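You operate a simulated robot arm through the tools that you are given. There is no shell and no other tool. Be economical: measure what you need, move in short steps, check, and stop when the job is done.

You are at the controls of a simulated two-armed robot. One attempt, no reset.

JOB
Take the white cloth and leave it on the lamp end of the radiator cover. Fetch the case wax tin and set it on the glass top. Close the door cabinet drawer. Open the slatted door by the tray, take the grey humidifier and put it on the top of the radiator cover and shut the tray again. Stack the red tin from the top of the radiator cover on top of the blue tin. Take the water bottle and leave it on the top of the shoe cabinet. Do these in any order. Set down upright: grey humidifier, water bottle.

Only the result counts: the job must be done as asked and must still hold three seconds after the hand-in. Knocking over, shifting, dropping, spilling or breaking anything else fails it. A push-on lid holds only when it is set on centred and level and pressed home; a screw cap is set on level and turned clockwise until tight. Flat cloth is picked up by pressing the open fingertips on it (5 to 10 N) and closing them slowly along it; thin cloth reads only 2 to 8 mm in the jaws.

ROBOT AND FRAMES
Two 6-joint arms with two-finger parallel grippers on one trunk, on a base that drives. Base frame: it is fixed to the floor where the robot stands at the start and does not move with it; the origin is under the middle of the robot, x ahead of it, y to its left, z up. Units: m, rad, N and s.
The left shoulder is at the start at [0.06, 0.187, 0.622], the right one opposite. With the tool pointing down near the work surface each hand reaches from about 0.1 to 0.52 m from the robot's upright axis, wherever it stands, measured 20 degrees to its own side. Places, roughly: door cabinet drawer [1.5, 0.8, 0.7]; glass top (25x18x1 cm) [-3.3, 2.7, 0.8]; grey humidifier (8x5x12 cm) [1.3, 2.1, 0.2]; lamp end of the radiator cover [0.6, 2.2, 1]; slatted door by the tray [1.3, 2, 0.5]; tin [1, 2.25, 1]; top of the radiator cover [1.1, 2.2, 0.9]; top of the shoe cabinet [-2.3, -2.1, 0.9]; water bottle [1.5, -2, 0.5]; white cloth (7x6x3 cm) [0.5, 0, 0.3]. Payload 1.57 kg a hand.
Tool frame (each hand has its own): the origin (TCP) lies between the finger pads and is the grasp point; the fingertips stand 0.03 m ahead of it; z points along the fingers, y is the line along which they close. Largest opening 0.11 m; finger width 0.024, thickness 0.012; the body of the gripper, 0.048 by 0.112 m, starts 0.078 m behind the TCP.
Orientation is that of the tool frame in the base frame, as [roll, pitch, yaw] about the fixed x, y, z axes, in that order (R = Rz(yaw) Ry(pitch) Rx(roll)). With the fingers straight down and closing along the base's y, the tool's x points along the base's -x, its y along +y and its z along -z.

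CONTROLS
- The arms move only by the tool servo_tool. It takes "left_motion", "right_motion" or both (then of equal length, played together; a hand with none holds still); each is a list of rows, each a list of 7 numbers: the shift along the tool's x, y, z in m, then the turn, a rotation vector about the tool's x, y, z in rad, then the gripper command, from -1 (shut) to 1 (fully open), values between in proportion. In form: [[tx, ty, tz, ax, ay, az, jaw], ...]. A call has 1 to 20 rows; each row shifts and turns the commanded pose from where the row before left it, along the tool's axes as they then stand. A row lasts 0.2 s, in which the tool goes at most 0.05 m and 0.15 rad; a call with a longer step from one row to the next is refused whole, and so is a gripper value outside its range. Where a pose cannot be reached the arm comes as near as it can. A force on the tool above 40 N (or 10 N above the force at the start of the call, whichever is more), or a blocked arm, ends the call early, and 0.2 s more pass. The fingers move at their own pace (about 0.153 m/s each) and stop on an object; they squeeze with about 33 N. The grip force told is the motor's: it shows also when the fingers shut on nothing. Time passes only in rows, and 0.2 s behind the last, so rows that do not move let the fingers close. The reply holds the time, the measured pose of the TCP, the force on the tool along the base axes, the opening and the grip force, in the units named above and with some noise, with the torque about the TCP (base axes, N m) and any sound that the robot's microphone picked up, and new pictures: "views" is both (left out), scene, wrist or none (wrist: the cameras of the hands that moved).
- Cameras (640 x 400 px; columns grow to the right, rows downward): "scene" is now at [0.0167, -0.0083, 1.1566]; the picture's right is [-0.22, -0.98, 0.00], its down [-0.84, 0.19, -0.52] and it looks along [0.50, -0.11, -0.86] (base axes); focal length 264 px, centre (320, 200). "left" rides on the left gripper at [0.07, -0.016, -0.141] in its tool frame; the picture's right is [0.23, 0.97, 0.00], its down [-0.86, 0.20, -0.48] and it looks along [-0.47, 0.11, 0.88] (tool axes); focal length 222 px, centre (320, 200). "right" rides on the right gripper at [0.07, 0.016, -0.141] in its tool frame; the picture's right is [-0.23, 0.97, 0.00], its down [-0.86, -0.20, -0.48] and it looks along [-0.47, -0.11, 0.88] (tool axes); focal length 222 px, centre (320, 200). There is no depth. A picture from a camera that has moved, and an enlarged one, comes with that camera's place and axes in the base frame and with its lens. The place of the scene camera against the robot may be out by one fixed shift of up to 0.018 m in any direction.
- slide_trunk(by): slides the trunk up (or, below 0, down) by that many m; the arms and the scene camera ride with it, the base frame stays. It gives what a move gives, with no picture.
- steer(legs): drives the robot by 1 to 6 legs, each [ahead, left, turn to the left] in m, m and rad, along the robot's own axes; the way and the turn of a leg run together, so that a leg with both is an arc; at most 1.5 m and 3.142 rad a leg. The arms and the cameras ride along, it lands a little off, and it stops where it bumps. It gives what a move gives, and a new picture of the scene camera.
- head_to(pan, tilt): turns the head with the scene camera to pan (to the left, within 1.501 rad either way) and tilt (down, from -0.506 to 1.204), counted from straight ahead of the robot. It gives what a move gives, and a new picture of the scene camera.
- enlarge(camera, box): a new picture of the part [left, top, right, bottom] of that camera's present view, enlarged. The clock stands still meanwhile.
- finish_job(): hands the job in; it is judged then, once.

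Work in short steps. Places have to be worked out from the pictures, the camera data and where the tool is seen: move nearer, look again, correct. Check each grasp and each placing, and mend what went wrong. You have 196 turns and 260 pictures in all, those below and enlarged ones among them. Open the grippers and draw the arms clear of the work before you hand the job in, unless the task says otherwise; then end with one line.

The tools are called after ">>>" by a JSON object that holds its "op" and its "data". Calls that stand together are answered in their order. servo_tool: Moves the arms, as the interface text tells. Its arguments: {"type":"object","properties":{"left_motion":{"type":"array"},"right_motion":{"type":"array"},"views":{"type":"string","enum":["both","scene","wrist","none"]}},"required":[]} The other tools are called the same way: slide_trunk (by) slides the trunk up or down; steer (legs) drives the base; head_to (pan, tilt) turns the head that bears the scene camera; enlarge (camera, box) takes an enlarged picture of a part of a camera's view; finish_job () hands the job in.

At the start:

```text
time_s: 0.0
left_tool_pos: [0.3371, 0.0673, 0.5608]
left_tool_rot: [-3.139, -0.001, 3.141]
left_contact_force: [0.1, 0.0, -0.9]
left_wrist_torque: [0.01, 0.02, 0.03]
left_width: 0.11
left_grasp_force: 0.0
right_tool_pos: [0.3082, -0.1531, 0.5823]
right_tool_rot: [-3.141, 0.0, 3.14]
right_contact_force: [-0.5, -0.2, 0.0]
right_wrist_torque: [0.0, -0.02, 0.0]
right_width: 0.11
right_grasp_force: 0.0
trunk travel left (down, up): [-0.25, 0.74]
robot x, y, heading: [-0.0019, 0.0042, 0.002]
head pan, tilt: [-0.22, 1.028]
```

scene: 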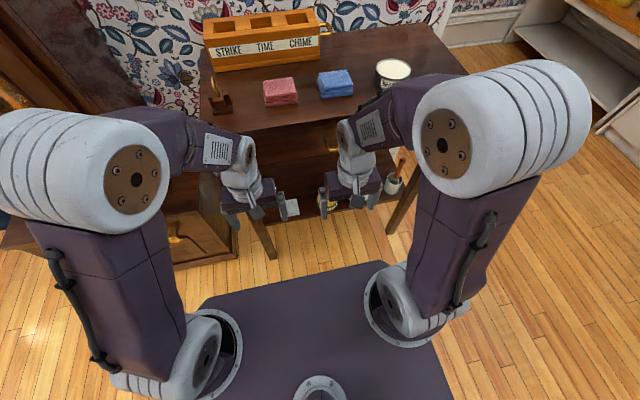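
right: 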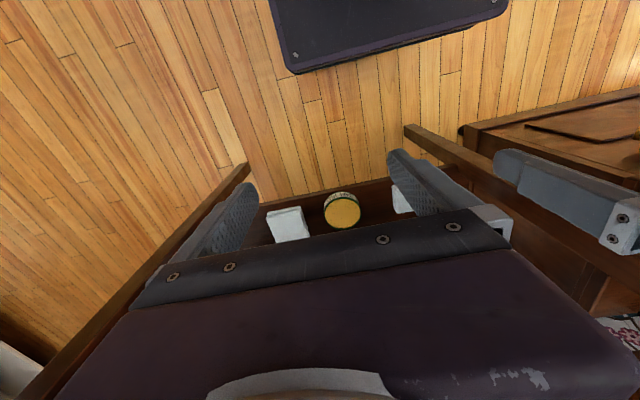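
left: 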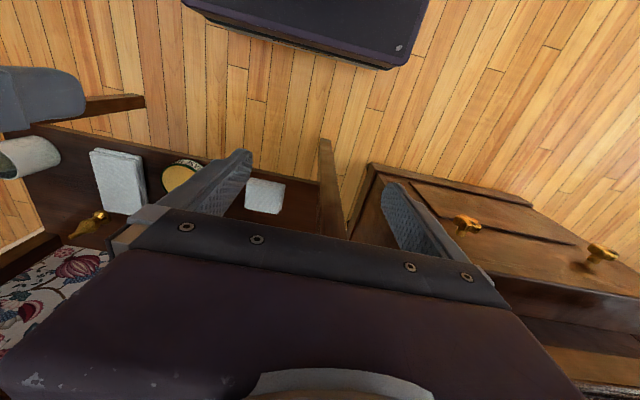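

The wrist views show white items and a yellow tin on a low shelf of the table ahead. I'll enlarge to identify them.

>>> {"op": "enlarge", "data": {"camera": "left", "box": [0, 100, 350, 280]}}

>>> {"op": "enlarge", "data": {"camera": "right", "box": [220, 150, 460, 260]}}

>>> {"op": "enlarge", "data": {"camera": "scene", "box": [180, 0, 480, 230]}}

>>> {"op": "head_to", "data": {"pan": 0.9, "tilt": 0.3}}

```text
1.83 times, centred on (175, 190) of left
camera zoom: at [0.2676, 0.0511, 0.7007], right [-0.23, 0.97, 0.0], down [0.86, 0.2, 0.48], along [0.47, 0.11, -0.88], focal length 406 px, centre (585, 218)
```

zoom: 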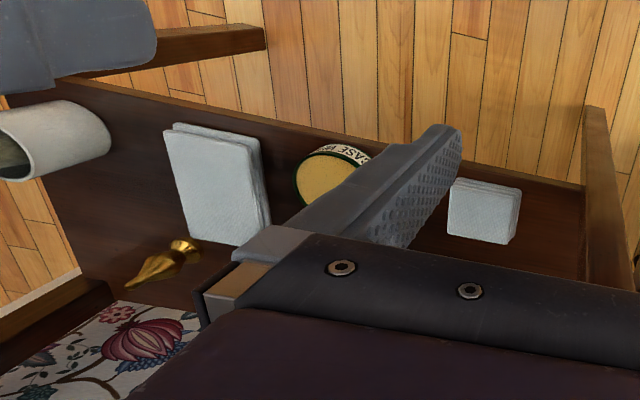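

```text
2.67 times, centred on (340, 205) of right
camera zoom: at [0.2388, -0.1366, 0.7225], right [0.23, 0.97, 0.0], down [0.86, -0.2, 0.48], along [0.47, -0.11, -0.88], focal length 592 px, centre (267, 187)
```

zoom: 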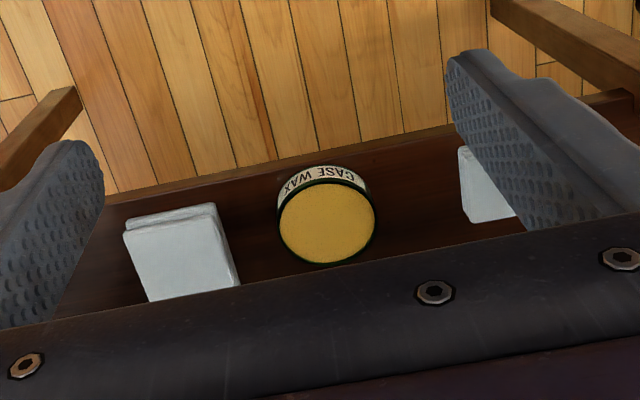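

```text
1.74 times, centred on (330, 115) of scene
camera zoom: at [0.0167, -0.0083, 1.1566], right [-0.22, -0.98, 0.0], down [-0.84, 0.19, -0.52], along [0.5, -0.11, -0.86], focal length 459 px, centre (303, 348)
```

zoom: 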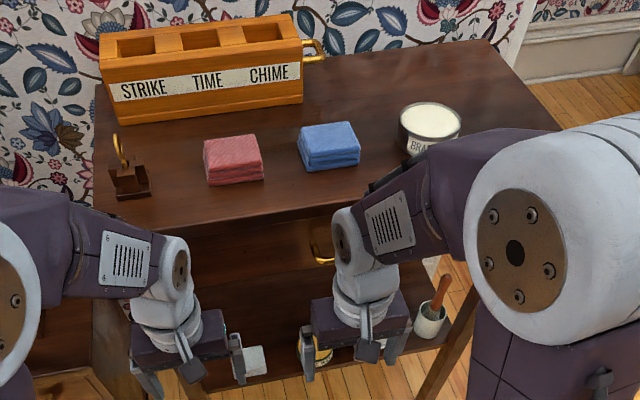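

```text
time_s: 1.4
left_tool_pos: [0.3369, 0.0676, 0.5584]
left_tool_rot: [-3.14, 0.001, -3.141]
left_contact_force: [-0.3, 0.6, -0.5]
left_wrist_torque: [0.0, -0.02, -0.02]
left_width: 0.1098
left_grasp_force: 0.1
right_tool_pos: [0.3078, -0.1536, 0.5838]
right_tool_rot: [-3.14, 0.0, 3.141]
right_contact_force: [-0.3, 0.3, -0.9]
right_wrist_torque: [0.0, 0.0, -0.02]
right_width: 0.1101
right_grasp_force: 0.1
trunk travel left (down, up): [-0.25, 0.74]
robot x, y, heading: [0.0005, -0.0035, 0.002]
head pan, tilt: [0.901, 0.3]
camera scene: at [0.0085, 0.0796, 1.218], right [0.78, -0.62, 0.0], down [-0.18, -0.23, -0.96], along [0.59, 0.75, -0.3], focal length 264 px, centre (320, 200)
```

scene: 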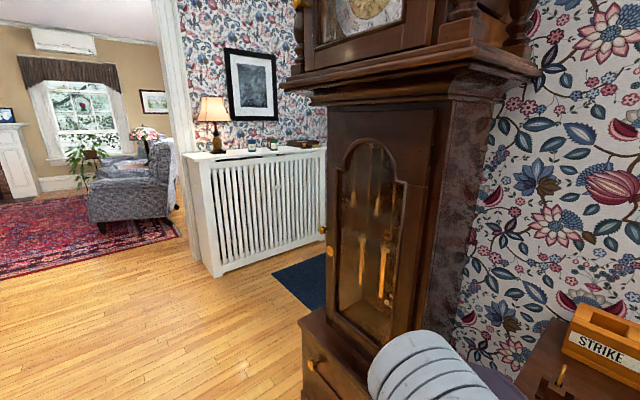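

The two white pads are at about (0.50,-0.01) and (0.50,-0.28), and the wax tin at about (0.50,-0.15), all on the low shelf. I'll look around the room.

>>> {"op": "head_to", "data": {"pan": 0.1, "tilt": 0.35}}

>>> {"op": "head_to", "data": {"pan": -0.8, "tilt": 0.35}}

>>> {"op": "head_to", "data": {"pan": -1.5, "tilt": 0.35}}

>>> {"op": "head_to", "data": {"pan": 1.5, "tilt": 0.35}}

```text
time_s: 2.5
left_tool_pos: [0.3365, 0.0664, 0.5601]
left_tool_rot: [-3.141, 0.0, -3.141]
left_contact_force: [-1.1, -0.2, -0.2]
left_wrist_torque: [-0.04, -0.04, 0.01]
left_width: 0.1099
left_grasp_force: 0.0
right_tool_pos: [0.3074, -0.1529, 0.5828]
right_tool_rot: [-3.138, 0.0, 3.141]
right_contact_force: [0.6, 0.6, -0.2]
right_wrist_torque: [0.02, -0.02, 0.0]
right_width: 0.11
right_grasp_force: 0.0
trunk travel left (down, up): [-0.25, 0.74]
robot x, y, heading: [0.0016, -0.001, -0.001]
head pan, tilt: [0.099, 0.351]
camera scene: at [0.0431, 0.0158, 1.2133], right [0.1, -0.99, 0.0], down [-0.34, -0.03, -0.94], along [0.93, 0.09, -0.34], focal length 264 px, centre (320, 200)
```

scene: 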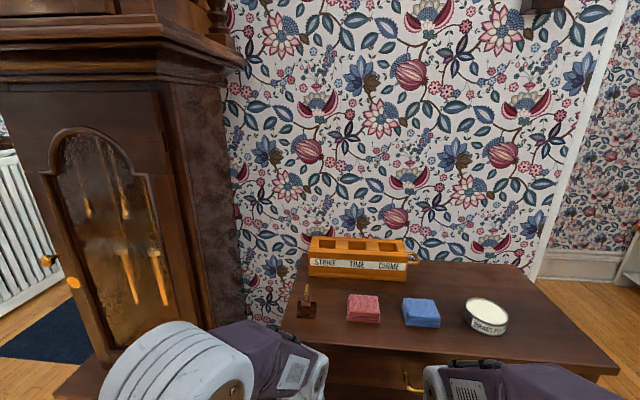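

```text
time_s: 3.7
left_tool_pos: [0.337, 0.0657, 0.5606]
left_tool_rot: [-3.14, 0.0, -3.141]
left_contact_force: [-1.3, -0.2, 0.2]
left_wrist_torque: [0.02, -0.02, -0.03]
left_width: 0.1101
left_grasp_force: 0.1
right_tool_pos: [0.3077, -0.1525, 0.5825]
right_tool_rot: [-3.14, -0.001, 3.141]
right_contact_force: [0.1, -0.3, 0.2]
right_wrist_torque: [0.01, 0.01, 0.01]
right_width: 0.1098
right_grasp_force: 0.1
trunk travel left (down, up): [-0.25, 0.74]
robot x, y, heading: [0.0, 0.0002, 0.001]
head pan, tilt: [-0.799, 0.351]
camera scene: at [0.0154, -0.0602, 1.2133], right [-0.72, -0.7, 0.0], down [-0.24, 0.25, -0.94], along [0.66, -0.67, -0.34], focal length 264 px, centre (320, 200)
```

scene: 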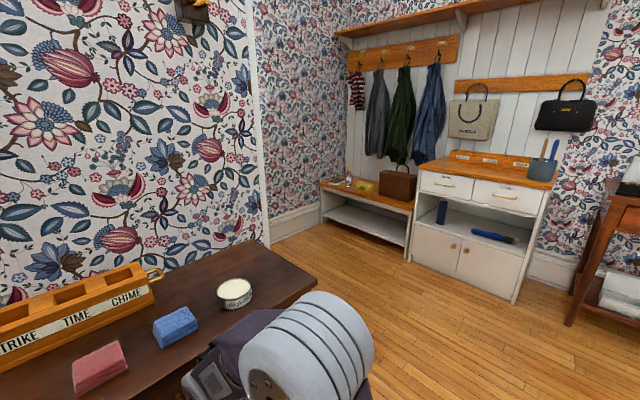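

```text
time_s: 4.8
left_tool_pos: [0.3361, 0.0681, 0.561]
left_tool_rot: [-3.141, -0.001, 3.141]
left_contact_force: [0.7, 0.0, 0.2]
left_wrist_torque: [-0.02, 0.01, -0.03]
left_width: 0.1098
left_grasp_force: 0.0
right_tool_pos: [0.3082, -0.1529, 0.5809]
right_tool_rot: [-3.141, -0.001, 3.141]
right_contact_force: [0.0, 0.3, 0.6]
right_wrist_torque: [0.01, -0.01, 0.02]
right_width: 0.11
right_grasp_force: 0.0
trunk travel left (down, up): [-0.25, 0.74]
robot x, y, heading: [-0.0025, 0.0006, 0.001]
head pan, tilt: [-1.499, 0.351]
camera scene: at [-0.0428, -0.0864, 1.2133], right [-1.0, -0.07, 0.0], down [-0.02, 0.34, -0.94], along [0.07, -0.94, -0.34], focal length 264 px, centre (320, 200)
```

scene: 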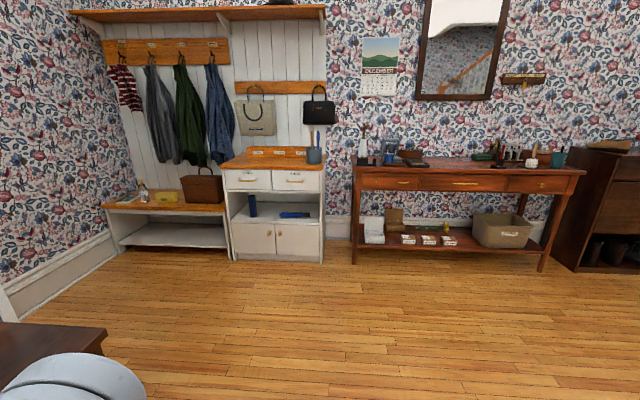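

```text
time_s: 7.3
left_tool_pos: [0.3378, 0.0659, 0.5596]
left_tool_rot: [-3.141, 0.0, 3.141]
left_contact_force: [-0.3, 0.3, 0.5]
left_wrist_torque: [0.02, -0.02, 0.04]
left_width: 0.1101
left_grasp_force: 0.1
right_tool_pos: [0.3088, -0.1519, 0.5822]
right_tool_rot: [-3.139, 0.0, -3.139]
right_contact_force: [0.9, -0.4, -0.1]
right_wrist_torque: [-0.03, 0.02, 0.04]
right_width: 0.1097
right_grasp_force: 0.1
trunk travel left (down, up): [-0.25, 0.74]
robot x, y, heading: [-0.0001, -0.0005, 0.003]
head pan, tilt: [1.499, 0.351]
camera scene: at [-0.0429, 0.0994, 1.2133], right [1.0, -0.07, 0.0], down [-0.02, -0.34, -0.94], along [0.07, 0.94, -0.34], focal length 264 px, centre (320, 200)
```

scene: 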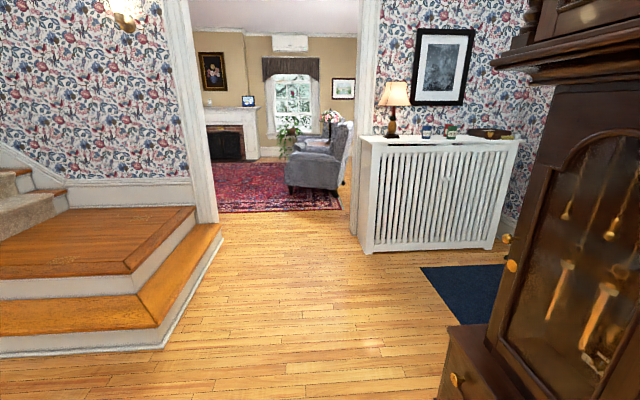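

The table ahead has a top at about z≈0.75 and the low shelf at about 0.28, so I must reach in under the top. I'll back off and look at it from farther away.

>>> {"op": "steer", "data": {"legs": [[-0.5, 0, 0]]}}

>>> {"op": "head_to", "data": {"pan": 0.0, "tilt": 0.6}}

>>> {"op": "slide_trunk", "data": {"by": -0.25}}

>>> {"op": "enlarge", "data": {"camera": "scene", "box": [160, 150, 480, 350]}}

```text
time_s: 10.2
left_tool_pos: [-0.154, 0.0655, 0.5599]
left_tool_rot: [-3.14, 0.0, 3.131]
left_contact_force: [0.3, 0.0, 0.9]
left_wrist_torque: [-0.01, 0.02, 0.05]
left_width: 0.1099
left_grasp_force: 0.1
right_tool_pos: [-0.184, -0.1531, 0.5831]
right_tool_rot: [-3.14, 0.0, 3.13]
right_contact_force: [0.1, 0.5, 0.7]
right_wrist_torque: [-0.02, 0.01, 0.0]
right_width: 0.1103
right_grasp_force: 0.0
trunk travel left (down, up): [-0.25, 0.74]
robot x, y, heading: [-0.4936, 0.0009, -0.012]
head pan, tilt: [1.499, 0.351]
camera scene: at [-0.533, 0.1025, 1.2133], right [1.0, -0.08, 0.0], down [-0.03, -0.34, -0.94], along [0.08, 0.94, -0.34], focal length 264 px, centre (320, 200)
```

scene: 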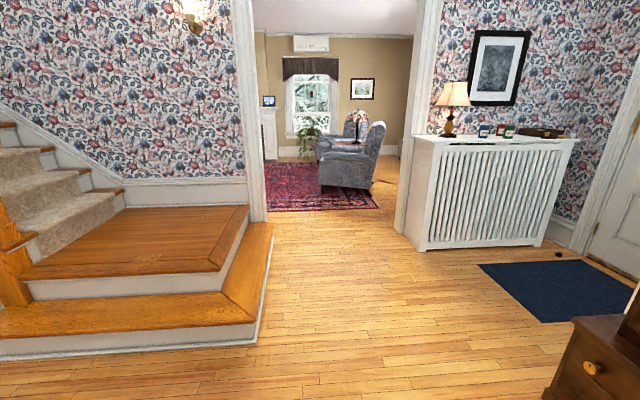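

```text
time_s: 11.8
left_tool_pos: [-0.1524, 0.0656, 0.5595]
left_tool_rot: [-3.138, 0.002, 3.132]
left_contact_force: [-0.2, -0.1, 0.4]
left_wrist_torque: [0.02, 0.02, 0.0]
left_width: 0.11
left_grasp_force: 0.0
right_tool_pos: [-0.1844, -0.154, 0.5819]
right_tool_rot: [-3.14, 0.0, 3.132]
right_contact_force: [0.3, 0.7, 0.1]
right_wrist_torque: [0.03, 0.01, 0.01]
right_width: 0.11
right_grasp_force: 0.0
trunk travel left (down, up): [-0.25, 0.74]
robot x, y, heading: [-0.4914, 0.0033, -0.01]
head pan, tilt: [0.0, 0.6]
camera scene: at [-0.4519, 0.0088, 1.1905], right [-0.01, -1.0, 0.0], down [-0.56, 0.01, -0.83], along [0.83, -0.01, -0.56], focal length 264 px, centre (320, 200)
```

scene: 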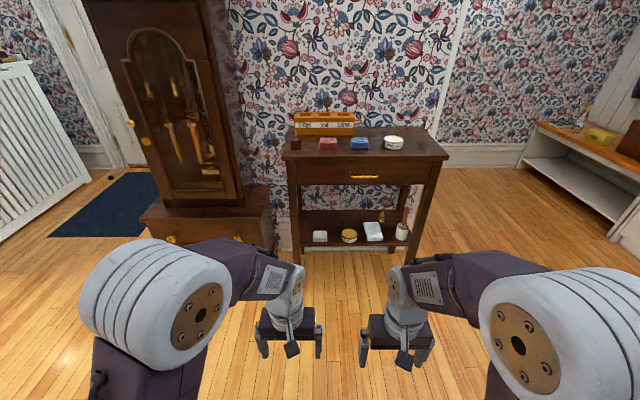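

```text
time_s: 14.4
left_tool_pos: [-0.1529, 0.0668, 0.3095]
left_tool_rot: [-3.141, 0.001, 3.131]
left_contact_force: [-0.4, 0.5, 0.4]
left_wrist_torque: [0.01, 0.02, -0.01]
left_width: 0.1098
left_grasp_force: 0.1
right_tool_pos: [-0.1848, -0.1539, 0.3327]
right_tool_rot: [-3.14, 0.001, 3.13]
right_contact_force: [0.5, 0.5, -0.5]
right_wrist_torque: [0.01, 0.03, -0.01]
right_width: 0.1101
right_grasp_force: 0.0
trunk travel left (down, up): [0.0, 0.99]
robot x, y, heading: [-0.4925, 0.0001, -0.011]
head pan, tilt: [0.0, 0.6]
```

```text
2.00 times, centred on (320, 250) of scene
camera zoom: at [-0.4519, 0.0087, 0.9406], right [-0.01, -1.0, 0.0], down [-0.56, 0.01, -0.83], along [0.83, -0.01, -0.56], focal length 528 px, centre (320, 100)
```

zoom: 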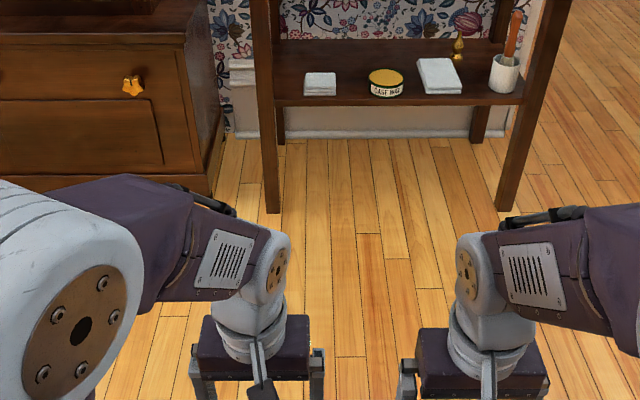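

The shelf items stand near the front edge, with clear space up to about z≈0.64. I'll tilt both hands 45° forward and set the trunk height here, before driving in.

>>> {"op": "slide_trunk", "data": {"by": 0.12}}

>>> {"op": "servo_tool", "data": {"left_motion": [[0, 0, 0, 0, -0.131, 0, 1], [0, 0, 0, 0, -0.131, 0, 1], [0, 0, 0, 0, -0.131, 0, 1], [0, 0, 0, 0, -0.131, 0, 1], [0, 0, 0, 0, -0.131, 0, 1], [0, 0, 0, 0, -0.131, 0, 1]], "right_motion": [[0, 0, 0, 0, -0.131, 0, 1], [0, 0, 0, 0, -0.131, 0, 1], [0, 0, 0, 0, -0.131, 0, 1], [0, 0, 0, 0, -0.131, 0, 1], [0, 0, 0, 0, -0.131, 0, 1], [0, 0, 0, 0, -0.131, 0, 1]], "views": "none"}}

>>> {"op": "steer", "data": {"legs": [[0.4, 0, 0.012]]}}

>>> {"op": "servo_tool", "data": {"left_motion": [[0, 0, 0, 0, 0, 0, 1]], "right_motion": [[0, 0, 0, 0, 0, 0, 1]], "views": "wrist"}}

```text
time_s: 15.9
left_tool_pos: [-0.1531, 0.0654, 0.4294]
left_tool_rot: [-3.141, 0.0, 3.131]
left_contact_force: [0.3, -0.6, 0.0]
left_wrist_torque: [-0.02, 0.0, 0.01]
left_width: 0.1099
left_grasp_force: 0.0
right_tool_pos: [-0.1849, -0.154, 0.453]
right_tool_rot: [-3.139, -0.001, 3.132]
right_contact_force: [0.3, 0.0, 0.0]
right_wrist_torque: [-0.01, 0.01, 0.02]
right_width: 0.11
right_grasp_force: 0.1
trunk travel left (down, up): [-0.12, 0.87]
robot x, y, heading: [-0.4904, 0.0005, -0.009]
head pan, tilt: [0.0, 0.6]
```

```text
time_s: 17.3
left_tool_pos: [-0.1174, 0.0383, 0.4391]
left_tool_rot: [3.113, 0.711, 3.124]
left_contact_force: [-0.7, -0.2, -0.4]
left_wrist_torque: [-0.01, 0.0, -0.01]
left_width: 0.1102
left_grasp_force: 0.1
left hand out of reach, approached as far as the arm can: row 4, 5, 6
right_tool_pos: [-0.0935, -0.1357, 0.5025]
right_tool_rot: [-3.115, 0.671, 3.135]
right_contact_force: [0.0, 0.3, -0.4]
right_wrist_torque: [-0.01, 0.0, -0.01]
right_width: 0.1099
right_grasp_force: 0.0
right hand out of reach, approached as far as the arm can: row 2, 3, 4, 5, 6
trunk travel left (down, up): [-0.12, 0.87]
robot x, y, heading: [-0.4897, 0.0031, -0.007]
head pan, tilt: [0.0, 0.6]
```

```text
time_s: 19.9
left_tool_pos: [0.2883, 0.0434, 0.4397]
left_tool_rot: [3.113, 0.709, 3.139]
left_contact_force: [0.8, 0.9, -0.6]
left_wrist_torque: [-0.02, 0.01, 0.01]
left_width: 0.11
left_grasp_force: 0.2
right_tool_pos: [0.3135, -0.1317, 0.5018]
right_tool_rot: [-3.115, 0.671, -3.133]
right_contact_force: [-0.2, -0.1, -0.7]
right_wrist_torque: [-0.01, -0.03, 0.0]
right_width: 0.1099
right_grasp_force: 0.1
trunk travel left (down, up): [-0.12, 0.87]
robot x, y, heading: [-0.0843, 0.0036, 0.005]
head pan, tilt: [0.0, 0.6]
camera scene: at [-0.0463, 0.0079, 1.0605], right [0.0, -1.0, 0.0], down [-0.56, 0.0, -0.83], along [0.83, 0.0, -0.56], focal length 264 px, centre (320, 200)
```

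scene: 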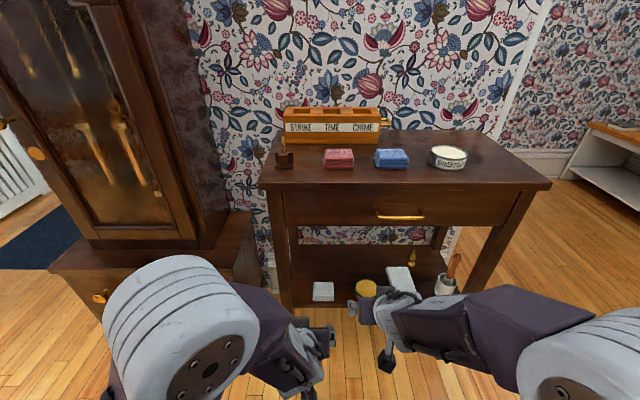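

```text
time_s: 20.2
left_tool_pos: [0.2877, 0.0429, 0.4397]
left_tool_rot: [3.113, 0.709, 3.138]
left_contact_force: [0.1, 1.2, -0.3]
left_wrist_torque: [0.01, -0.01, 0.04]
left_width: 0.1101
left_grasp_force: 0.0
right_tool_pos: [0.3145, -0.1327, 0.5022]
right_tool_rot: [-3.115, 0.672, -3.133]
right_contact_force: [0.0, -0.3, 0.3]
right_wrist_torque: [-0.01, 0.03, 0.05]
right_width: 0.1101
right_grasp_force: 0.0
trunk travel left (down, up): [-0.12, 0.87]
robot x, y, heading: [-0.0863, 0.0018, 0.008]
head pan, tilt: [0.0, 0.6]
camera right: at [0.1723, -0.113, 0.5676], right [0.19, 0.97, 0.12], down [0.37, -0.18, 0.91], along [0.91, -0.12, -0.4], focal length 222 px, centre (320, 200)
camera left: at [0.144, 0.0234, 0.4999], right [-0.19, 0.97, -0.13], down [0.33, 0.18, 0.92], along [0.92, 0.13, -0.36], focal length 222 px, centre (320, 200)
```

right: 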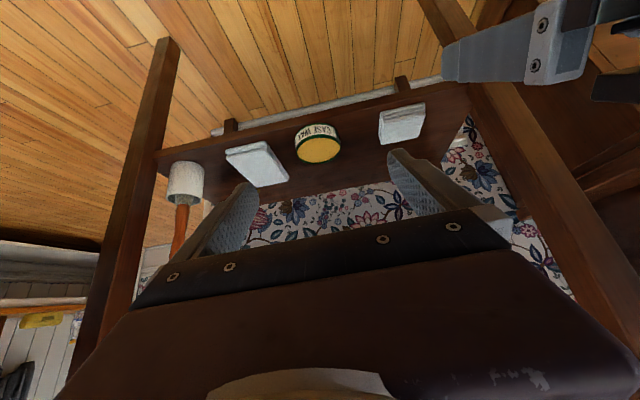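
left: 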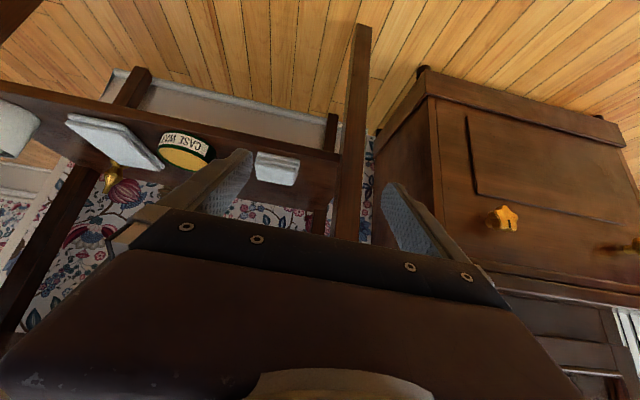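

Cloth ≈(0.48,-0.008,0.33) and tin ≈(0.48,-0.147,0.33). I'll bring the left hand to a pre-grasp pose in front of the cloth and move the right hand aside.

>>> {"op": "servo_tool", "data": {"left_motion": [[-0.0148, -0.0128, 0.0258, 0, 0, 0, 1], [-0.0148, -0.0128, 0.0258, 0, 0, 0, 1], [-0.0148, -0.0128, 0.0258, 0, 0, 0, 1], [-0.0148, -0.0128, 0.0258, 0, 0, 0, 1]], "right_motion": [[0, -0.02, 0, 0, 0, 0, 1], [0, -0.02, 0, 0, 0, 0, 1], [0, -0.02, 0, 0, 0, 0, 1], [0, -0.02, 0, 0, 0, 0, 1]], "views": "both"}}

```text
time_s: 21.2
left_tool_pos: [0.3993, -0.007, 0.3992]
left_tool_rot: [3.113, 0.71, 3.14]
left_contact_force: [0.1, -0.4, -0.6]
left_wrist_torque: [-0.04, 0.0, 0.01]
left_width: 0.1102
left_grasp_force: 0.3
right_tool_pos: [0.3179, -0.1947, 0.5057]
right_tool_rot: [-3.111, 0.659, -3.135]
right_contact_force: [-0.2, 0.4, 0.1]
right_wrist_torque: [0.03, 0.01, 0.0]
right_width: 0.11
right_grasp_force: 0.1
right hand out of reach, approached as far as the arm can: row 1, 3, 4
trunk travel left (down, up): [-0.12, 0.87]
robot x, y, heading: [-0.0852, 0.0003, 0.006]
head pan, tilt: [0.0, 0.6]
camera scene: at [-0.0463, 0.0079, 1.0605], right [0.0, -1.0, 0.0], down [-0.56, 0.0, -0.83], along [0.83, 0.0, -0.56], focal length 264 px, centre (320, 200)
camera right: at [0.1774, -0.1757, 0.5738], right [0.19, 0.97, 0.12], down [0.38, -0.18, 0.91], along [0.91, -0.13, -0.41], focal length 222 px, centre (320, 200)
camera left: at [0.2551, -0.0253, 0.4605], right [-0.19, 0.97, -0.13], down [0.34, 0.18, 0.92], along [0.92, 0.13, -0.36], focal length 222 px, centre (320, 200)
```

scene: 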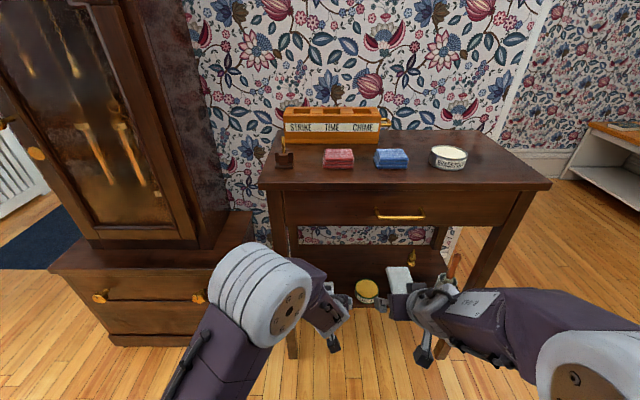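
right: 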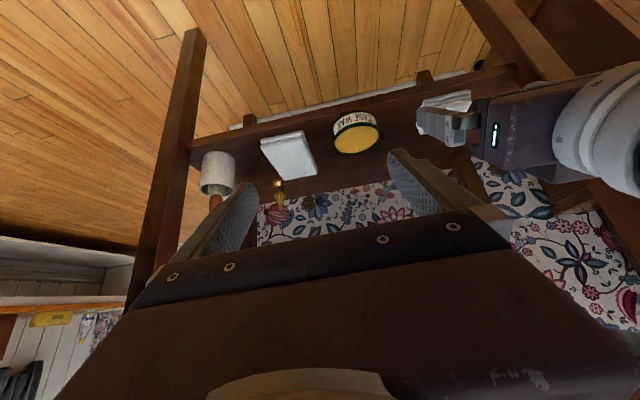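
left: 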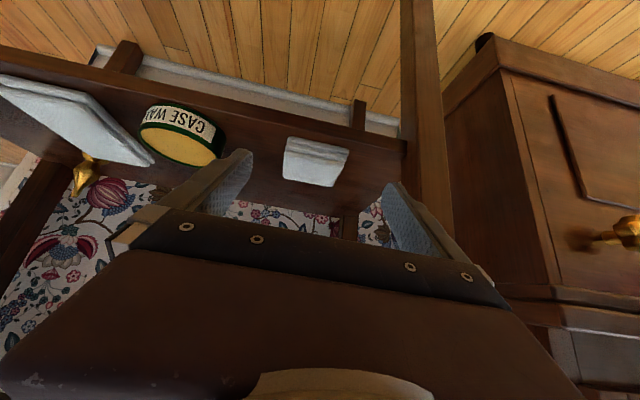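

The cloth sits centred between the open fingers at y≈-0.005. I'll advance to about (0.462,-0.006,0.354) and then close.

>>> {"op": "servo_tool", "data": {"left_motion": [[-0.0046, 0, 0.0188, 0, 0, 0, 1], [-0.0046, 0, 0.0188, 0, 0, 0, 1], [-0.0046, 0, 0.0188, 0, 0, 0, 1], [-0.0046, 0, 0.0188, 0, 0, 0, 1], [0, 0, 0, 0, 0, 0, 1]], "views": "wrist"}}

```text
time_s: 22.4
left_tool_pos: [0.4651, -0.0032, 0.3534]
left_tool_rot: [3.114, 0.708, 3.138]
left_contact_force: [0.4, -0.2, -0.3]
left_wrist_torque: [0.04, 0.0, 0.01]
left_width: 0.11
left_grasp_force: 0.1
right_tool_pos: [0.3176, -0.1946, 0.5057]
right_tool_rot: [-3.109, 0.659, -3.135]
right_contact_force: [-1.1, -0.4, 0.2]
right_wrist_torque: [0.02, 0.01, -0.05]
right_width: 0.11
right_grasp_force: 0.0
trunk travel left (down, up): [-0.12, 0.87]
robot x, y, heading: [-0.0843, 0.0002, 0.0]
head pan, tilt: [0.0, 0.6]
camera left: at [0.3208, -0.0227, 0.4137], right [-0.19, 0.97, -0.13], down [0.34, 0.18, 0.92], along [0.92, 0.13, -0.36], focal length 222 px, centre (320, 200)
```

left: 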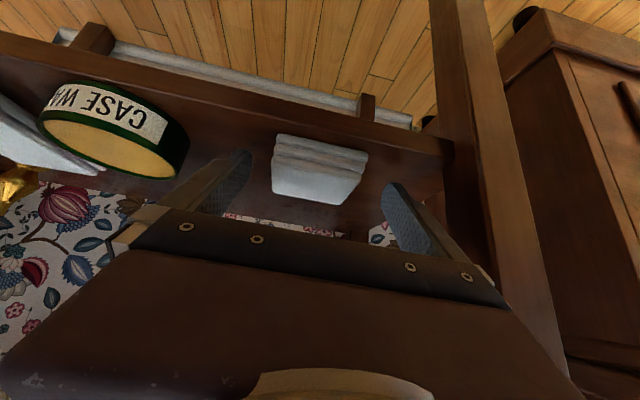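

The fingertips straddle the pad at about its upper half. I'll go slightly deeper and close.

>>> {"op": "servo_tool", "data": {"left_motion": [[-0.005, -0.003, 0.0098, 0, 0, 0, 1], [0, 0, 0, 0, 0, 0, 0.4], [0, 0, 0, 0, 0, 0, 0], [0, 0, 0, 0, 0, 0, -0.5], [0, 0, 0, 0, 0, 0, -1], [0, 0, 0, 0, 0, 0, -1]], "views": "wrist"}}

```text
time_s: 23.9
left_tool_pos: [0.4744, -0.0072, 0.3477]
left_tool_rot: [3.113, 0.711, 3.139]
left_contact_force: [1.7, -4.8, 8.6]
left_wrist_torque: [-0.46, -0.11, 0.02]
left_width: 0.0671
left_grasp_force: 33.3
right_tool_pos: [0.3185, -0.1938, 0.5071]
right_tool_rot: [-3.109, 0.662, -3.134]
right_contact_force: [-0.3, -0.2, -0.3]
right_wrist_torque: [0.01, 0.01, 0.0]
right_width: 0.1102
right_grasp_force: 0.0
trunk travel left (down, up): [-0.12, 0.87]
robot x, y, heading: [-0.084, 0.0053, 0.003]
head pan, tilt: [0.0, 0.6]
camera left: at [0.3304, -0.0261, 0.4101], right [-0.19, 0.97, -0.13], down [0.33, 0.19, 0.92], along [0.92, 0.13, -0.36], focal length 222 px, centre (320, 200)
```

left: 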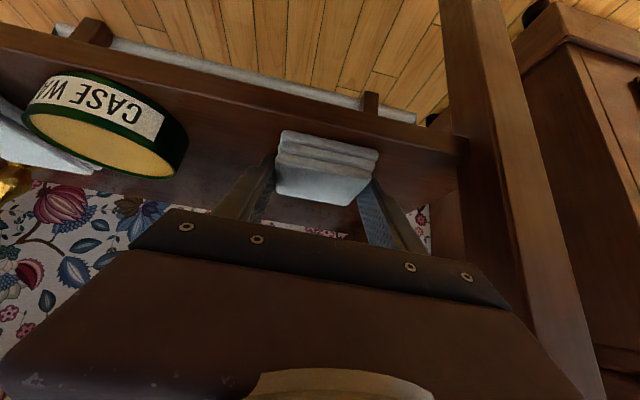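

Gripped at 67 mm. I'll lift it 4 cm and draw it back out.

>>> {"op": "servo_tool", "data": {"left_motion": [[-0.013, 0, -0.0152, 0, 0, 0, -1], [-0.013, 0, -0.0152, 0, 0, 0, -1], [0.0228, 0, -0.0195, 0, 0, 0, -1], [0.0228, 0, -0.0195, 0, 0, 0, -1], [0.0228, 0, -0.0195, 0, 0, 0, -1], [0.0228, 0, -0.0195, 0, 0, 0, -1], [0.0, 0.03, 0, 0, 0, 0, -1], [0, 0.03, 0, 0, 0, 0, -1], [0, 0.03, 0, 0, 0, 0, -1]], "views": "both"}}

```text
time_s: 25.9
left_tool_pos: [0.3544, 0.0837, 0.3886]
left_tool_rot: [3.113, 0.709, 3.139]
left_contact_force: [-0.7, 0.2, -0.9]
left_wrist_torque: [-0.02, 0.02, 0.0]
left_width: 0.067
left_grasp_force: 33.4
right_tool_pos: [0.3179, -0.1956, 0.5053]
right_tool_rot: [-3.111, 0.659, -3.135]
right_contact_force: [1.0, -0.2, 0.4]
right_wrist_torque: [-0.01, -0.01, -0.01]
right_width: 0.1099
right_grasp_force: 0.1
trunk travel left (down, up): [-0.12, 0.87]
robot x, y, heading: [-0.0881, 0.0023, 0.005]
head pan, tilt: [0.0, 0.6]
camera scene: at [-0.0463, 0.0079, 1.0605], right [0.0, -1.0, 0.0], down [-0.56, 0.0, -0.83], along [0.83, 0.0, -0.56], focal length 264 px, centre (320, 200)
camera left: at [0.2107, 0.0647, 0.4492], right [-0.19, 0.97, -0.13], down [0.34, 0.18, 0.92], along [0.92, 0.13, -0.36], focal length 222 px, centre (320, 200)
```

scene: 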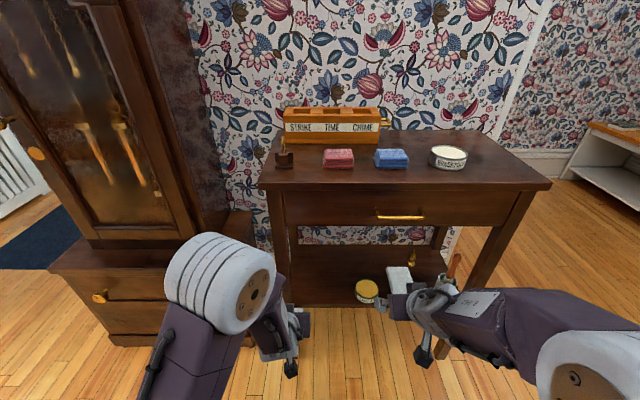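
left: 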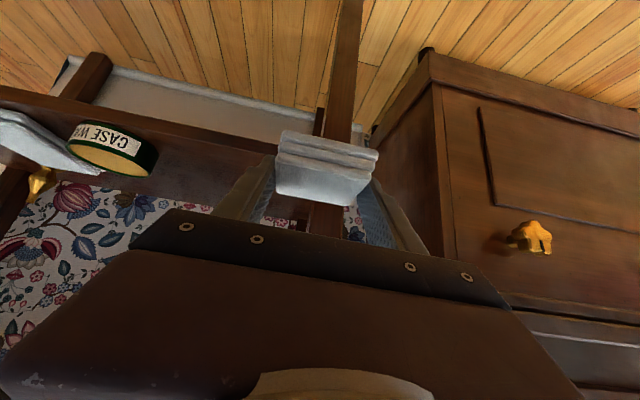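

Cloth is held. Now the right hand goes to the pre-grasp pose in front of the wax tin.

>>> {"op": "servo_tool", "data": {"right_motion": [[-0.0017, 0.012, 0.0313, 0, 0, 0, 1], [-0.0017, 0.012, 0.0313, 0, 0, 0, 1], [-0.0017, 0.012, 0.0313, 0, 0, 0, 1], [-0.0017, 0.012, 0.0313, 0, 0, 0, 1], [0, 0, 0, 0, 0, 0, 1]], "views": "wrist"}}

```text
time_s: 27.1
left_tool_pos: [0.355, 0.0829, 0.3877]
left_tool_rot: [3.113, 0.709, 3.139]
left_contact_force: [0.0, -0.6, -0.7]
left_wrist_torque: [-0.01, -0.01, 0.01]
left_width: 0.0669
left_grasp_force: 32.6
right_tool_pos: [0.4058, -0.1602, 0.4126]
right_tool_rot: [-3.114, 0.671, -3.134]
right_contact_force: [0.4, -0.3, 0.0]
right_wrist_torque: [-0.01, -0.01, -0.02]
right_width: 0.11
right_grasp_force: 0.0
right hand out of reach, approached as far as the arm can: row 1
trunk travel left (down, up): [-0.12, 0.87]
robot x, y, heading: [-0.0854, 0.0015, 0.003]
head pan, tilt: [0.0, 0.6]
camera right: at [0.2639, -0.1412, 0.4781], right [0.19, 0.97, 0.12], down [0.37, -0.18, 0.91], along [0.91, -0.13, -0.4], focal length 222 px, centre (320, 200)
```

right: 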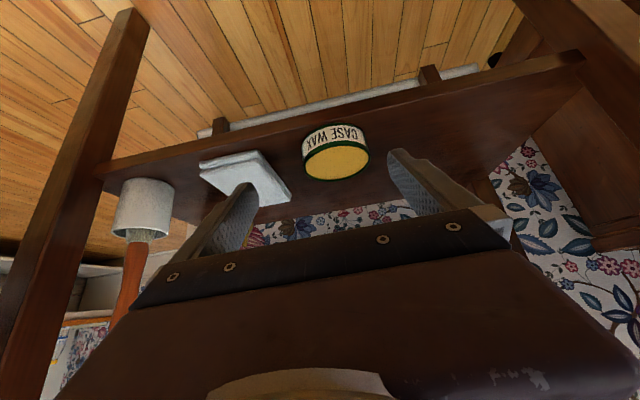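

Tin centre ≈(0.485,-0.146). I'll advance to straddle it.

>>> {"op": "servo_tool", "data": {"right_motion": [[-0.0028, 0.0075, 0.005, 0, 0, 0, 1], [-0.0028, 0.0065, 0.0277, 0, 0, 0, 1], [-0.0028, 0, 0.028, 0, 0, 0, 1], [-0.0028, 0, 0.028, 0, 0, 0, 1], [0, 0, 0, 0, 0, 0, 1]], "views": "wrist"}}

```text
time_s: 28.2
left_tool_pos: [0.355, 0.0838, 0.3881]
left_tool_rot: [3.116, 0.71, 3.139]
left_contact_force: [0.1, 0.0, -0.2]
left_wrist_torque: [0.0, -0.02, 0.01]
left_width: 0.0672
left_grasp_force: 33.2
right_tool_pos: [0.4683, -0.1482, 0.3512]
right_tool_rot: [-3.117, 0.673, -3.135]
right_contact_force: [0.4, -0.5, -0.1]
right_wrist_torque: [0.01, -0.01, -0.02]
right_width: 0.11
right_grasp_force: 0.0
trunk travel left (down, up): [-0.12, 0.87]
robot x, y, heading: [-0.0858, 0.0019, 0.006]
head pan, tilt: [0.0, 0.6]
camera right: at [0.3276, -0.1304, 0.416], right [0.19, 0.97, 0.12], down [0.37, -0.18, 0.91], along [0.91, -0.13, -0.4], focal length 222 px, centre (320, 200)
```

right: 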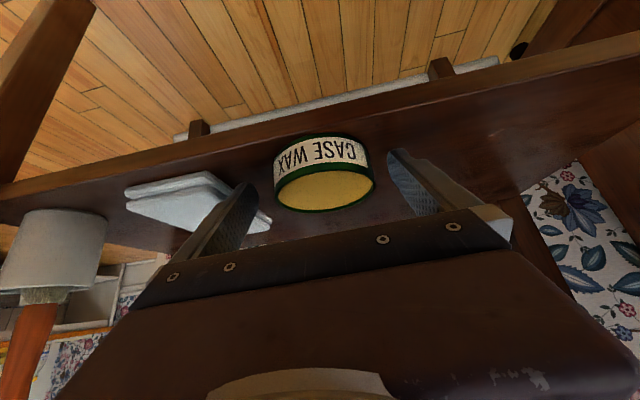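

I'll nudge forward 8 mm so the pads cross the tin's diameter, then close.

>>> {"op": "servo_tool", "data": {"right_motion": [[-0.006, 0, 0.0075, 0, 0, 0, 1], [0, 0, 0, 0, 0, 0, 0.4], [0, 0, 0, 0, 0, 0, 0], [0, 0, 0, 0, 0, 0, -0.5], [0, 0, 0, 0, 0, 0, -1], [0, 0, 0, 0, 0, 0, -1]], "views": "wrist"}}

```text
time_s: 29.6
left_tool_pos: [0.3535, 0.0832, 0.3889]
left_tool_rot: [3.115, 0.71, 3.138]
left_contact_force: [-0.6, -0.6, 0.0]
left_wrist_torque: [0.0, 0.0, 0.01]
left_width: 0.0666
left_grasp_force: 33.2
right_tool_pos: [0.4793, -0.1498, 0.3504]
right_tool_rot: [-3.115, 0.679, -3.133]
right_contact_force: [5.1, 14.5, 16.0]
right_wrist_torque: [1.18, -0.25, -0.13]
right_width: 0.0755
right_grasp_force: 33.0
trunk travel left (down, up): [-0.12, 0.87]
robot x, y, heading: [-0.088, 0.0035, 0.003]
head pan, tilt: [0.0, 0.6]
camera right: at [0.3367, -0.1307, 0.4148], right [0.19, 0.98, 0.12], down [0.37, -0.18, 0.91], along [0.91, -0.13, -0.39], focal length 222 px, centre (320, 200)
```

right: 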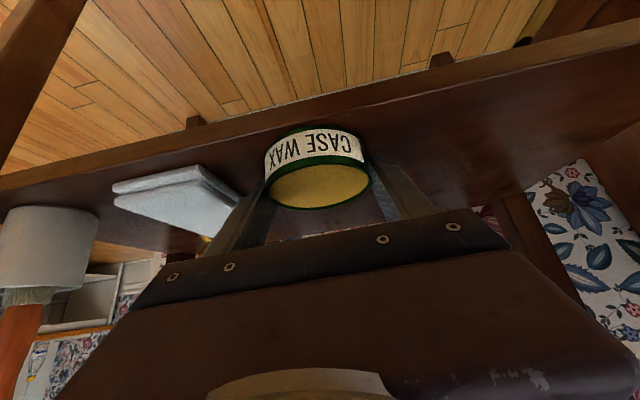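

Gripped at 75.5 mm. I'll lift it and withdraw.

>>> {"op": "servo_tool", "data": {"right_motion": [[-0.0126, 0, -0.0156, 0, 0, 0, -1], [-0.0126, 0, -0.0156, 0, 0, 0, -1], [0.0233, 0, -0.0188, 0, 0, 0, -1], [0.0233, 0, -0.0188, 0, 0, 0, -1], [0.0233, 0, -0.0188, 0, 0, 0, -1], [0.0, 0, 0, 0, 0, 0, -1]], "views": "both"}}

```text
time_s: 31.1
left_tool_pos: [0.3543, 0.0833, 0.3882]
left_tool_rot: [3.113, 0.708, 3.138]
left_contact_force: [-0.3, -0.6, -1.2]
left_wrist_torque: [-0.03, 0.0, -0.01]
left_width: 0.0669
left_grasp_force: 33.1
right_tool_pos: [0.3878, -0.1489, 0.3887]
right_tool_rot: [-3.111, 0.67, -3.132]
right_contact_force: [-0.2, 0.2, -3.6]
right_wrist_torque: [0.02, 0.05, 0.02]
right_width: 0.0752
right_grasp_force: 33.0
trunk travel left (down, up): [-0.12, 0.87]
robot x, y, heading: [-0.0876, 0.003, 0.003]
head pan, tilt: [0.0, 0.6]
camera scene: at [-0.046, 0.0078, 1.0605], right [0.0, -1.0, 0.0], down [-0.57, 0.0, -0.82], along [0.82, 0.0, -0.57], focal length 264 px, centre (320, 200)
camera right: at [0.246, -0.1295, 0.4536], right [0.19, 0.98, 0.12], down [0.37, -0.18, 0.91], along [0.91, -0.13, -0.4], focal length 222 px, centre (320, 200)
```

scene: 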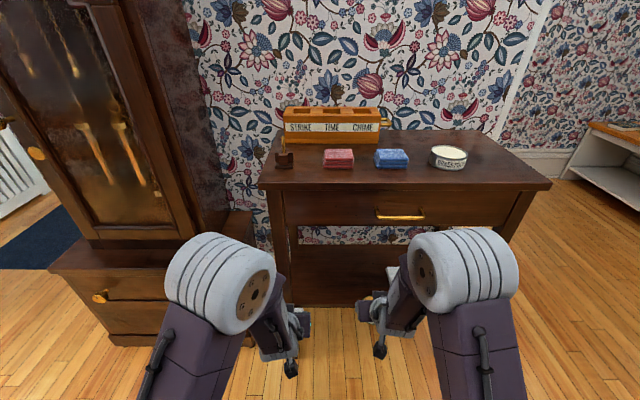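
right: 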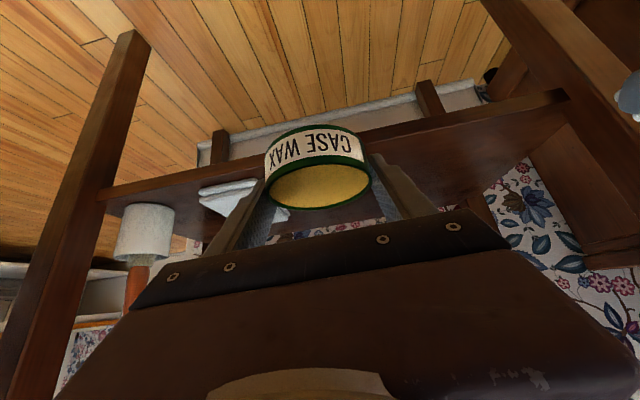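

Both items are held. I'll back away, raise the trunk, turn left and head for the radiator cover.

>>> {"op": "steer", "data": {"legs": [[-0.42, 0, 0], [0, 0, 1.57]]}}

>>> {"op": "slide_trunk", "data": {"by": 0.65}}

>>> {"op": "steer", "data": {"legs": [[1.0, 0, 0], [0, -0.6, 0]]}}

```text
time_s: 37.5
left_tool_pos: [-0.5988, 0.4357, 0.3892]
left_tool_rot: [3.113, 0.709, -1.546]
left_contact_force: [-0.1, -0.2, -1.5]
left_wrist_torque: [0.04, -0.02, 0.02]
left_width: 0.067
left_grasp_force: 33.0
right_tool_pos: [-0.3672, 0.4747, 0.3873]
right_tool_rot: [-3.112, 0.671, -1.532]
right_contact_force: [0.7, -0.6, -3.1]
right_wrist_torque: [-0.01, 0.02, -0.01]
right_width: 0.0756
right_grasp_force: 33.5
trunk travel left (down, up): [-0.12, 0.87]
robot x, y, heading: [-0.504, 0.0032, 1.6]
head pan, tilt: [0.0, 0.6]
camera scene: at [-0.4935, 0.0328, 1.0605], right [1.0, 0.03, 0.0], down [0.02, -0.56, -0.82], along [-0.03, 0.82, -0.57], focal length 264 px, centre (320, 200)
```

scene: 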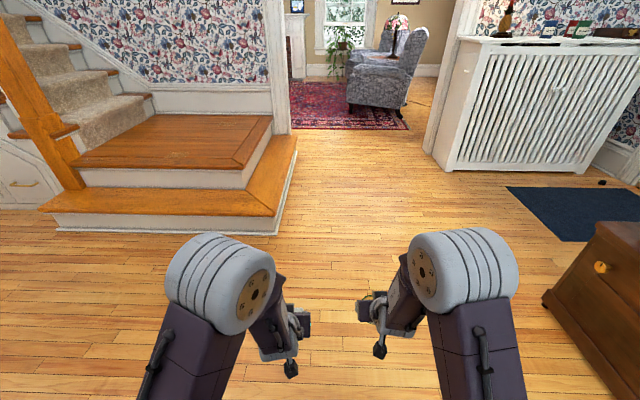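

```text
refused: 0.65 is not a number from -0.4 to 0.4
```

```text
time_s: 45.6
left_tool_pos: [-0.0411, 1.4574, 0.3889]
left_tool_rot: [3.114, 0.709, -1.547]
left_contact_force: [0.2, 0.9, -0.6]
left_wrist_torque: [0.0, -0.02, -0.02]
left_width: 0.0669
left_grasp_force: 32.6
right_tool_pos: [0.1895, 1.4969, 0.387]
right_tool_rot: [-3.112, 0.671, -1.532]
right_contact_force: [0.1, 0.0, -2.9]
right_wrist_torque: [0.01, 0.0, 0.01]
right_width: 0.0751
right_grasp_force: 32.8
trunk travel left (down, up): [-0.12, 0.87]
robot x, y, heading: [0.0516, 1.0198, 1.606]
head pan, tilt: [0.0, 0.6]
camera scene: at [0.0632, 1.0551, 1.0605], right [1.0, 0.03, 0.0], down [0.02, -0.56, -0.82], along [-0.03, 0.82, -0.57], focal length 264 px, centre (320, 200)
```

scene: 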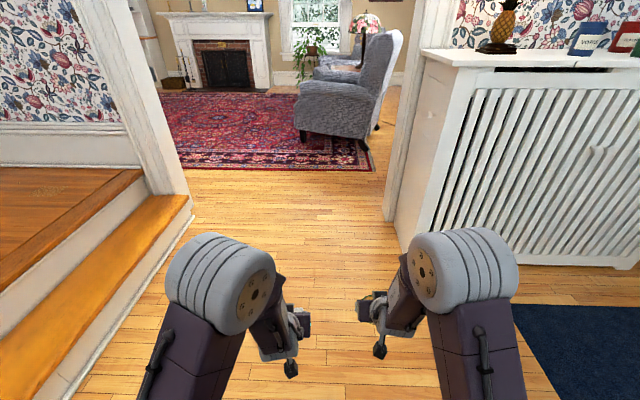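

I'll raise the trunk in two steps and look at the radiator top.

>>> {"op": "slide_trunk", "data": {"by": 0.4}}

>>> {"op": "slide_trunk", "data": {"by": 0.25}}

>>> {"op": "head_to", "data": {"pan": -0.6, "tilt": 0.6}}

```text
time_s: 49.5
left_tool_pos: [-0.0419, 1.4571, 0.7867]
left_tool_rot: [3.113, 0.708, -1.545]
left_contact_force: [0.9, 0.3, -0.4]
left_wrist_torque: [0.01, -0.04, 0.02]
left_width: 0.0664
left_grasp_force: 32.1
right_tool_pos: [0.19, 1.4972, 0.7875]
right_tool_rot: [-3.112, 0.672, -1.533]
right_contact_force: [1.0, 0.6, -2.9]
right_wrist_torque: [-0.03, 0.03, -0.04]
right_width: 0.0749
right_grasp_force: 32.6
trunk travel left (down, up): [-0.52, 0.47]
robot x, y, heading: [0.0512, 1.0213, 1.601]
head pan, tilt: [0.0, 0.6]
```

```text
time_s: 52.0
left_tool_pos: [-0.0421, 1.4573, 1.0377]
left_tool_rot: [3.114, 0.71, -1.544]
left_contact_force: [0.6, -0.1, 0.1]
left_wrist_torque: [0.01, 0.0, 0.0]
left_width: 0.0667
left_grasp_force: 33.2
right_tool_pos: [0.1895, 1.4972, 1.0367]
right_tool_rot: [-3.111, 0.669, -1.531]
right_contact_force: [-0.4, 0.0, -4.1]
right_wrist_torque: [-0.02, 0.03, 0.04]
right_width: 0.0751
right_grasp_force: 32.3
trunk travel left (down, up): [-0.77, 0.22]
robot x, y, heading: [0.0545, 1.0183, 1.606]
head pan, tilt: [0.0, 0.6]
```

```text
time_s: 53.0
left_tool_pos: [-0.0423, 1.4595, 1.0378]
left_tool_rot: [3.113, 0.708, -1.544]
left_contact_force: [0.1, -0.8, 0.2]
left_wrist_torque: [0.02, -0.01, 0.02]
left_width: 0.0669
left_grasp_force: 33.4
right_tool_pos: [0.1899, 1.4985, 1.0378]
right_tool_rot: [-3.113, 0.671, -1.531]
right_contact_force: [0.2, 0.6, -3.0]
right_wrist_torque: [-0.03, -0.01, 0.01]
right_width: 0.0752
right_grasp_force: 33.4
trunk travel left (down, up): [-0.77, 0.22]
robot x, y, heading: [0.0496, 1.0208, 1.605]
head pan, tilt: [-0.6, 0.6]
camera scene: at [0.1135, 1.0416, 1.7105], right [0.84, -0.54, 0.0], down [-0.3, -0.48, -0.82], along [0.44, 0.7, -0.57], focal length 264 px, centre (320, 200)
```

scene: 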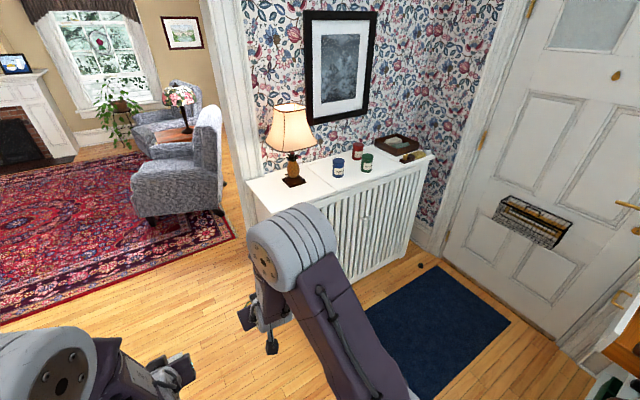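

>>> {"op": "enlarge", "data": {"camera": "scene", "box": [240, 90, 460, 240]}}

```text
2.67 times, centred on (350, 165) of scene
camera zoom: at [0.1135, 1.0416, 1.7105], right [0.84, -0.54, 0.0], down [-0.3, -0.48, -0.82], along [0.44, 0.7, -0.57], focal length 704 px, centre (240, 293)
```

zoom: 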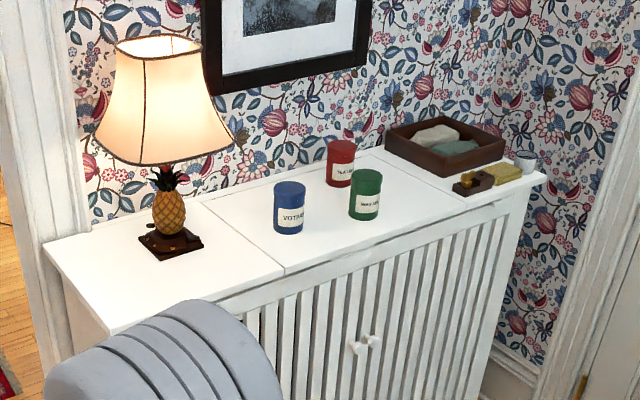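

Radiator top ≈ z 0.95, spanning x 0.45–1.59 and y 2.0–2.35. The lamp stands at (0.68,2.2) and the lamp-end panel reaches to x≈0.82. I'll drive so the left hand ends up in front of the free spot left of the lamp.

>>> {"op": "steer", "data": {"legs": [[0, -0.58, -0.035], [0.42, 0, 0]]}}

>>> {"op": "servo_tool", "data": {"left_motion": [[0, 0, 0, 0, 0, 0, -1]], "views": "wrist"}}

```text
time_s: 56.4
left_tool_pos: [0.5582, 1.4712, 1.0378]
left_tool_rot: [3.111, 0.709, -1.587]
left_contact_force: [0.3, -0.4, -0.2]
left_wrist_torque: [0.01, 0.0, -0.01]
left_width: 0.0669
left_grasp_force: 32.2
right_tool_pos: [0.7898, 1.5018, 1.0371]
right_tool_rot: [-3.111, 0.667, -1.572]
right_contact_force: [-0.1, 0.8, -3.5]
right_wrist_torque: [-0.02, 0.03, 0.01]
right_width: 0.075
right_grasp_force: 32.9
trunk travel left (down, up): [-0.77, 0.22]
robot x, y, heading: [0.634, 1.0279, 1.565]
head pan, tilt: [-0.6, 0.6]
stopped in leg 1: the robot was blocked; the commanded pose is now the measured one
camera scene: at [0.6963, 1.0496, 1.7105], right [0.82, -0.57, 0.0], down [-0.32, -0.46, -0.82], along [0.47, 0.68, -0.57], focal length 264 px, centre (320, 200)
```

scene: 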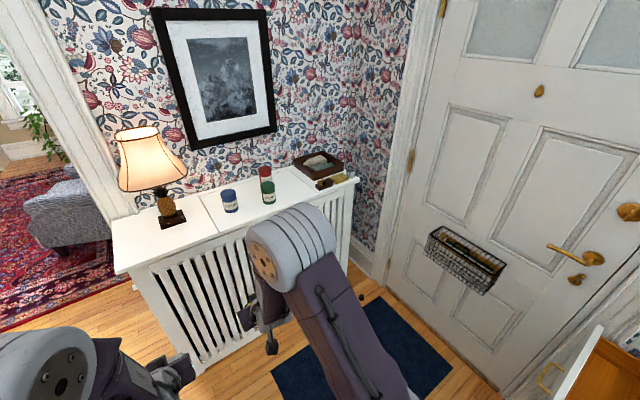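

```text
time_s: 56.8
left_tool_pos: [0.5562, 1.4703, 1.0382]
left_tool_rot: [3.114, 0.709, -1.585]
left_contact_force: [-0.2, 0.1, -0.4]
left_wrist_torque: [0.02, 0.0, -0.01]
left_width: 0.0668
left_grasp_force: 32.6
right_tool_pos: [0.7882, 1.501, 1.037]
right_tool_rot: [-3.111, 0.669, -1.57]
right_contact_force: [-0.2, 0.6, -3.6]
right_wrist_torque: [0.02, 0.02, 0.0]
right_width: 0.0752
right_grasp_force: 33.0
trunk travel left (down, up): [-0.77, 0.22]
robot x, y, heading: [0.6383, 1.0298, 1.563]
head pan, tilt: [-0.6, 0.6]
camera left: at [0.5745, 1.3266, 1.099], right [-0.98, -0.18, -0.13], down [-0.18, 0.34, 0.92], along [-0.12, 0.92, -0.36], focal length 222 px, centre (320, 200)
```

left: 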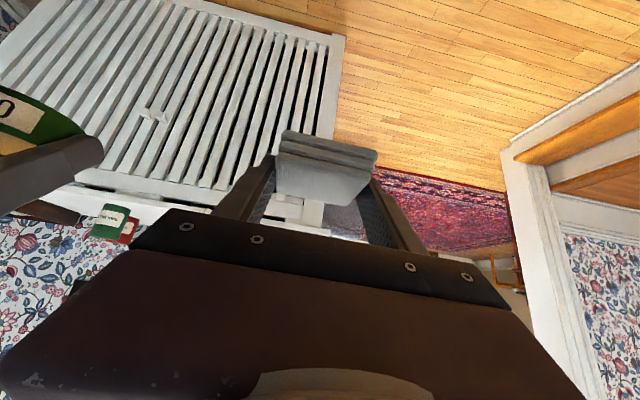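

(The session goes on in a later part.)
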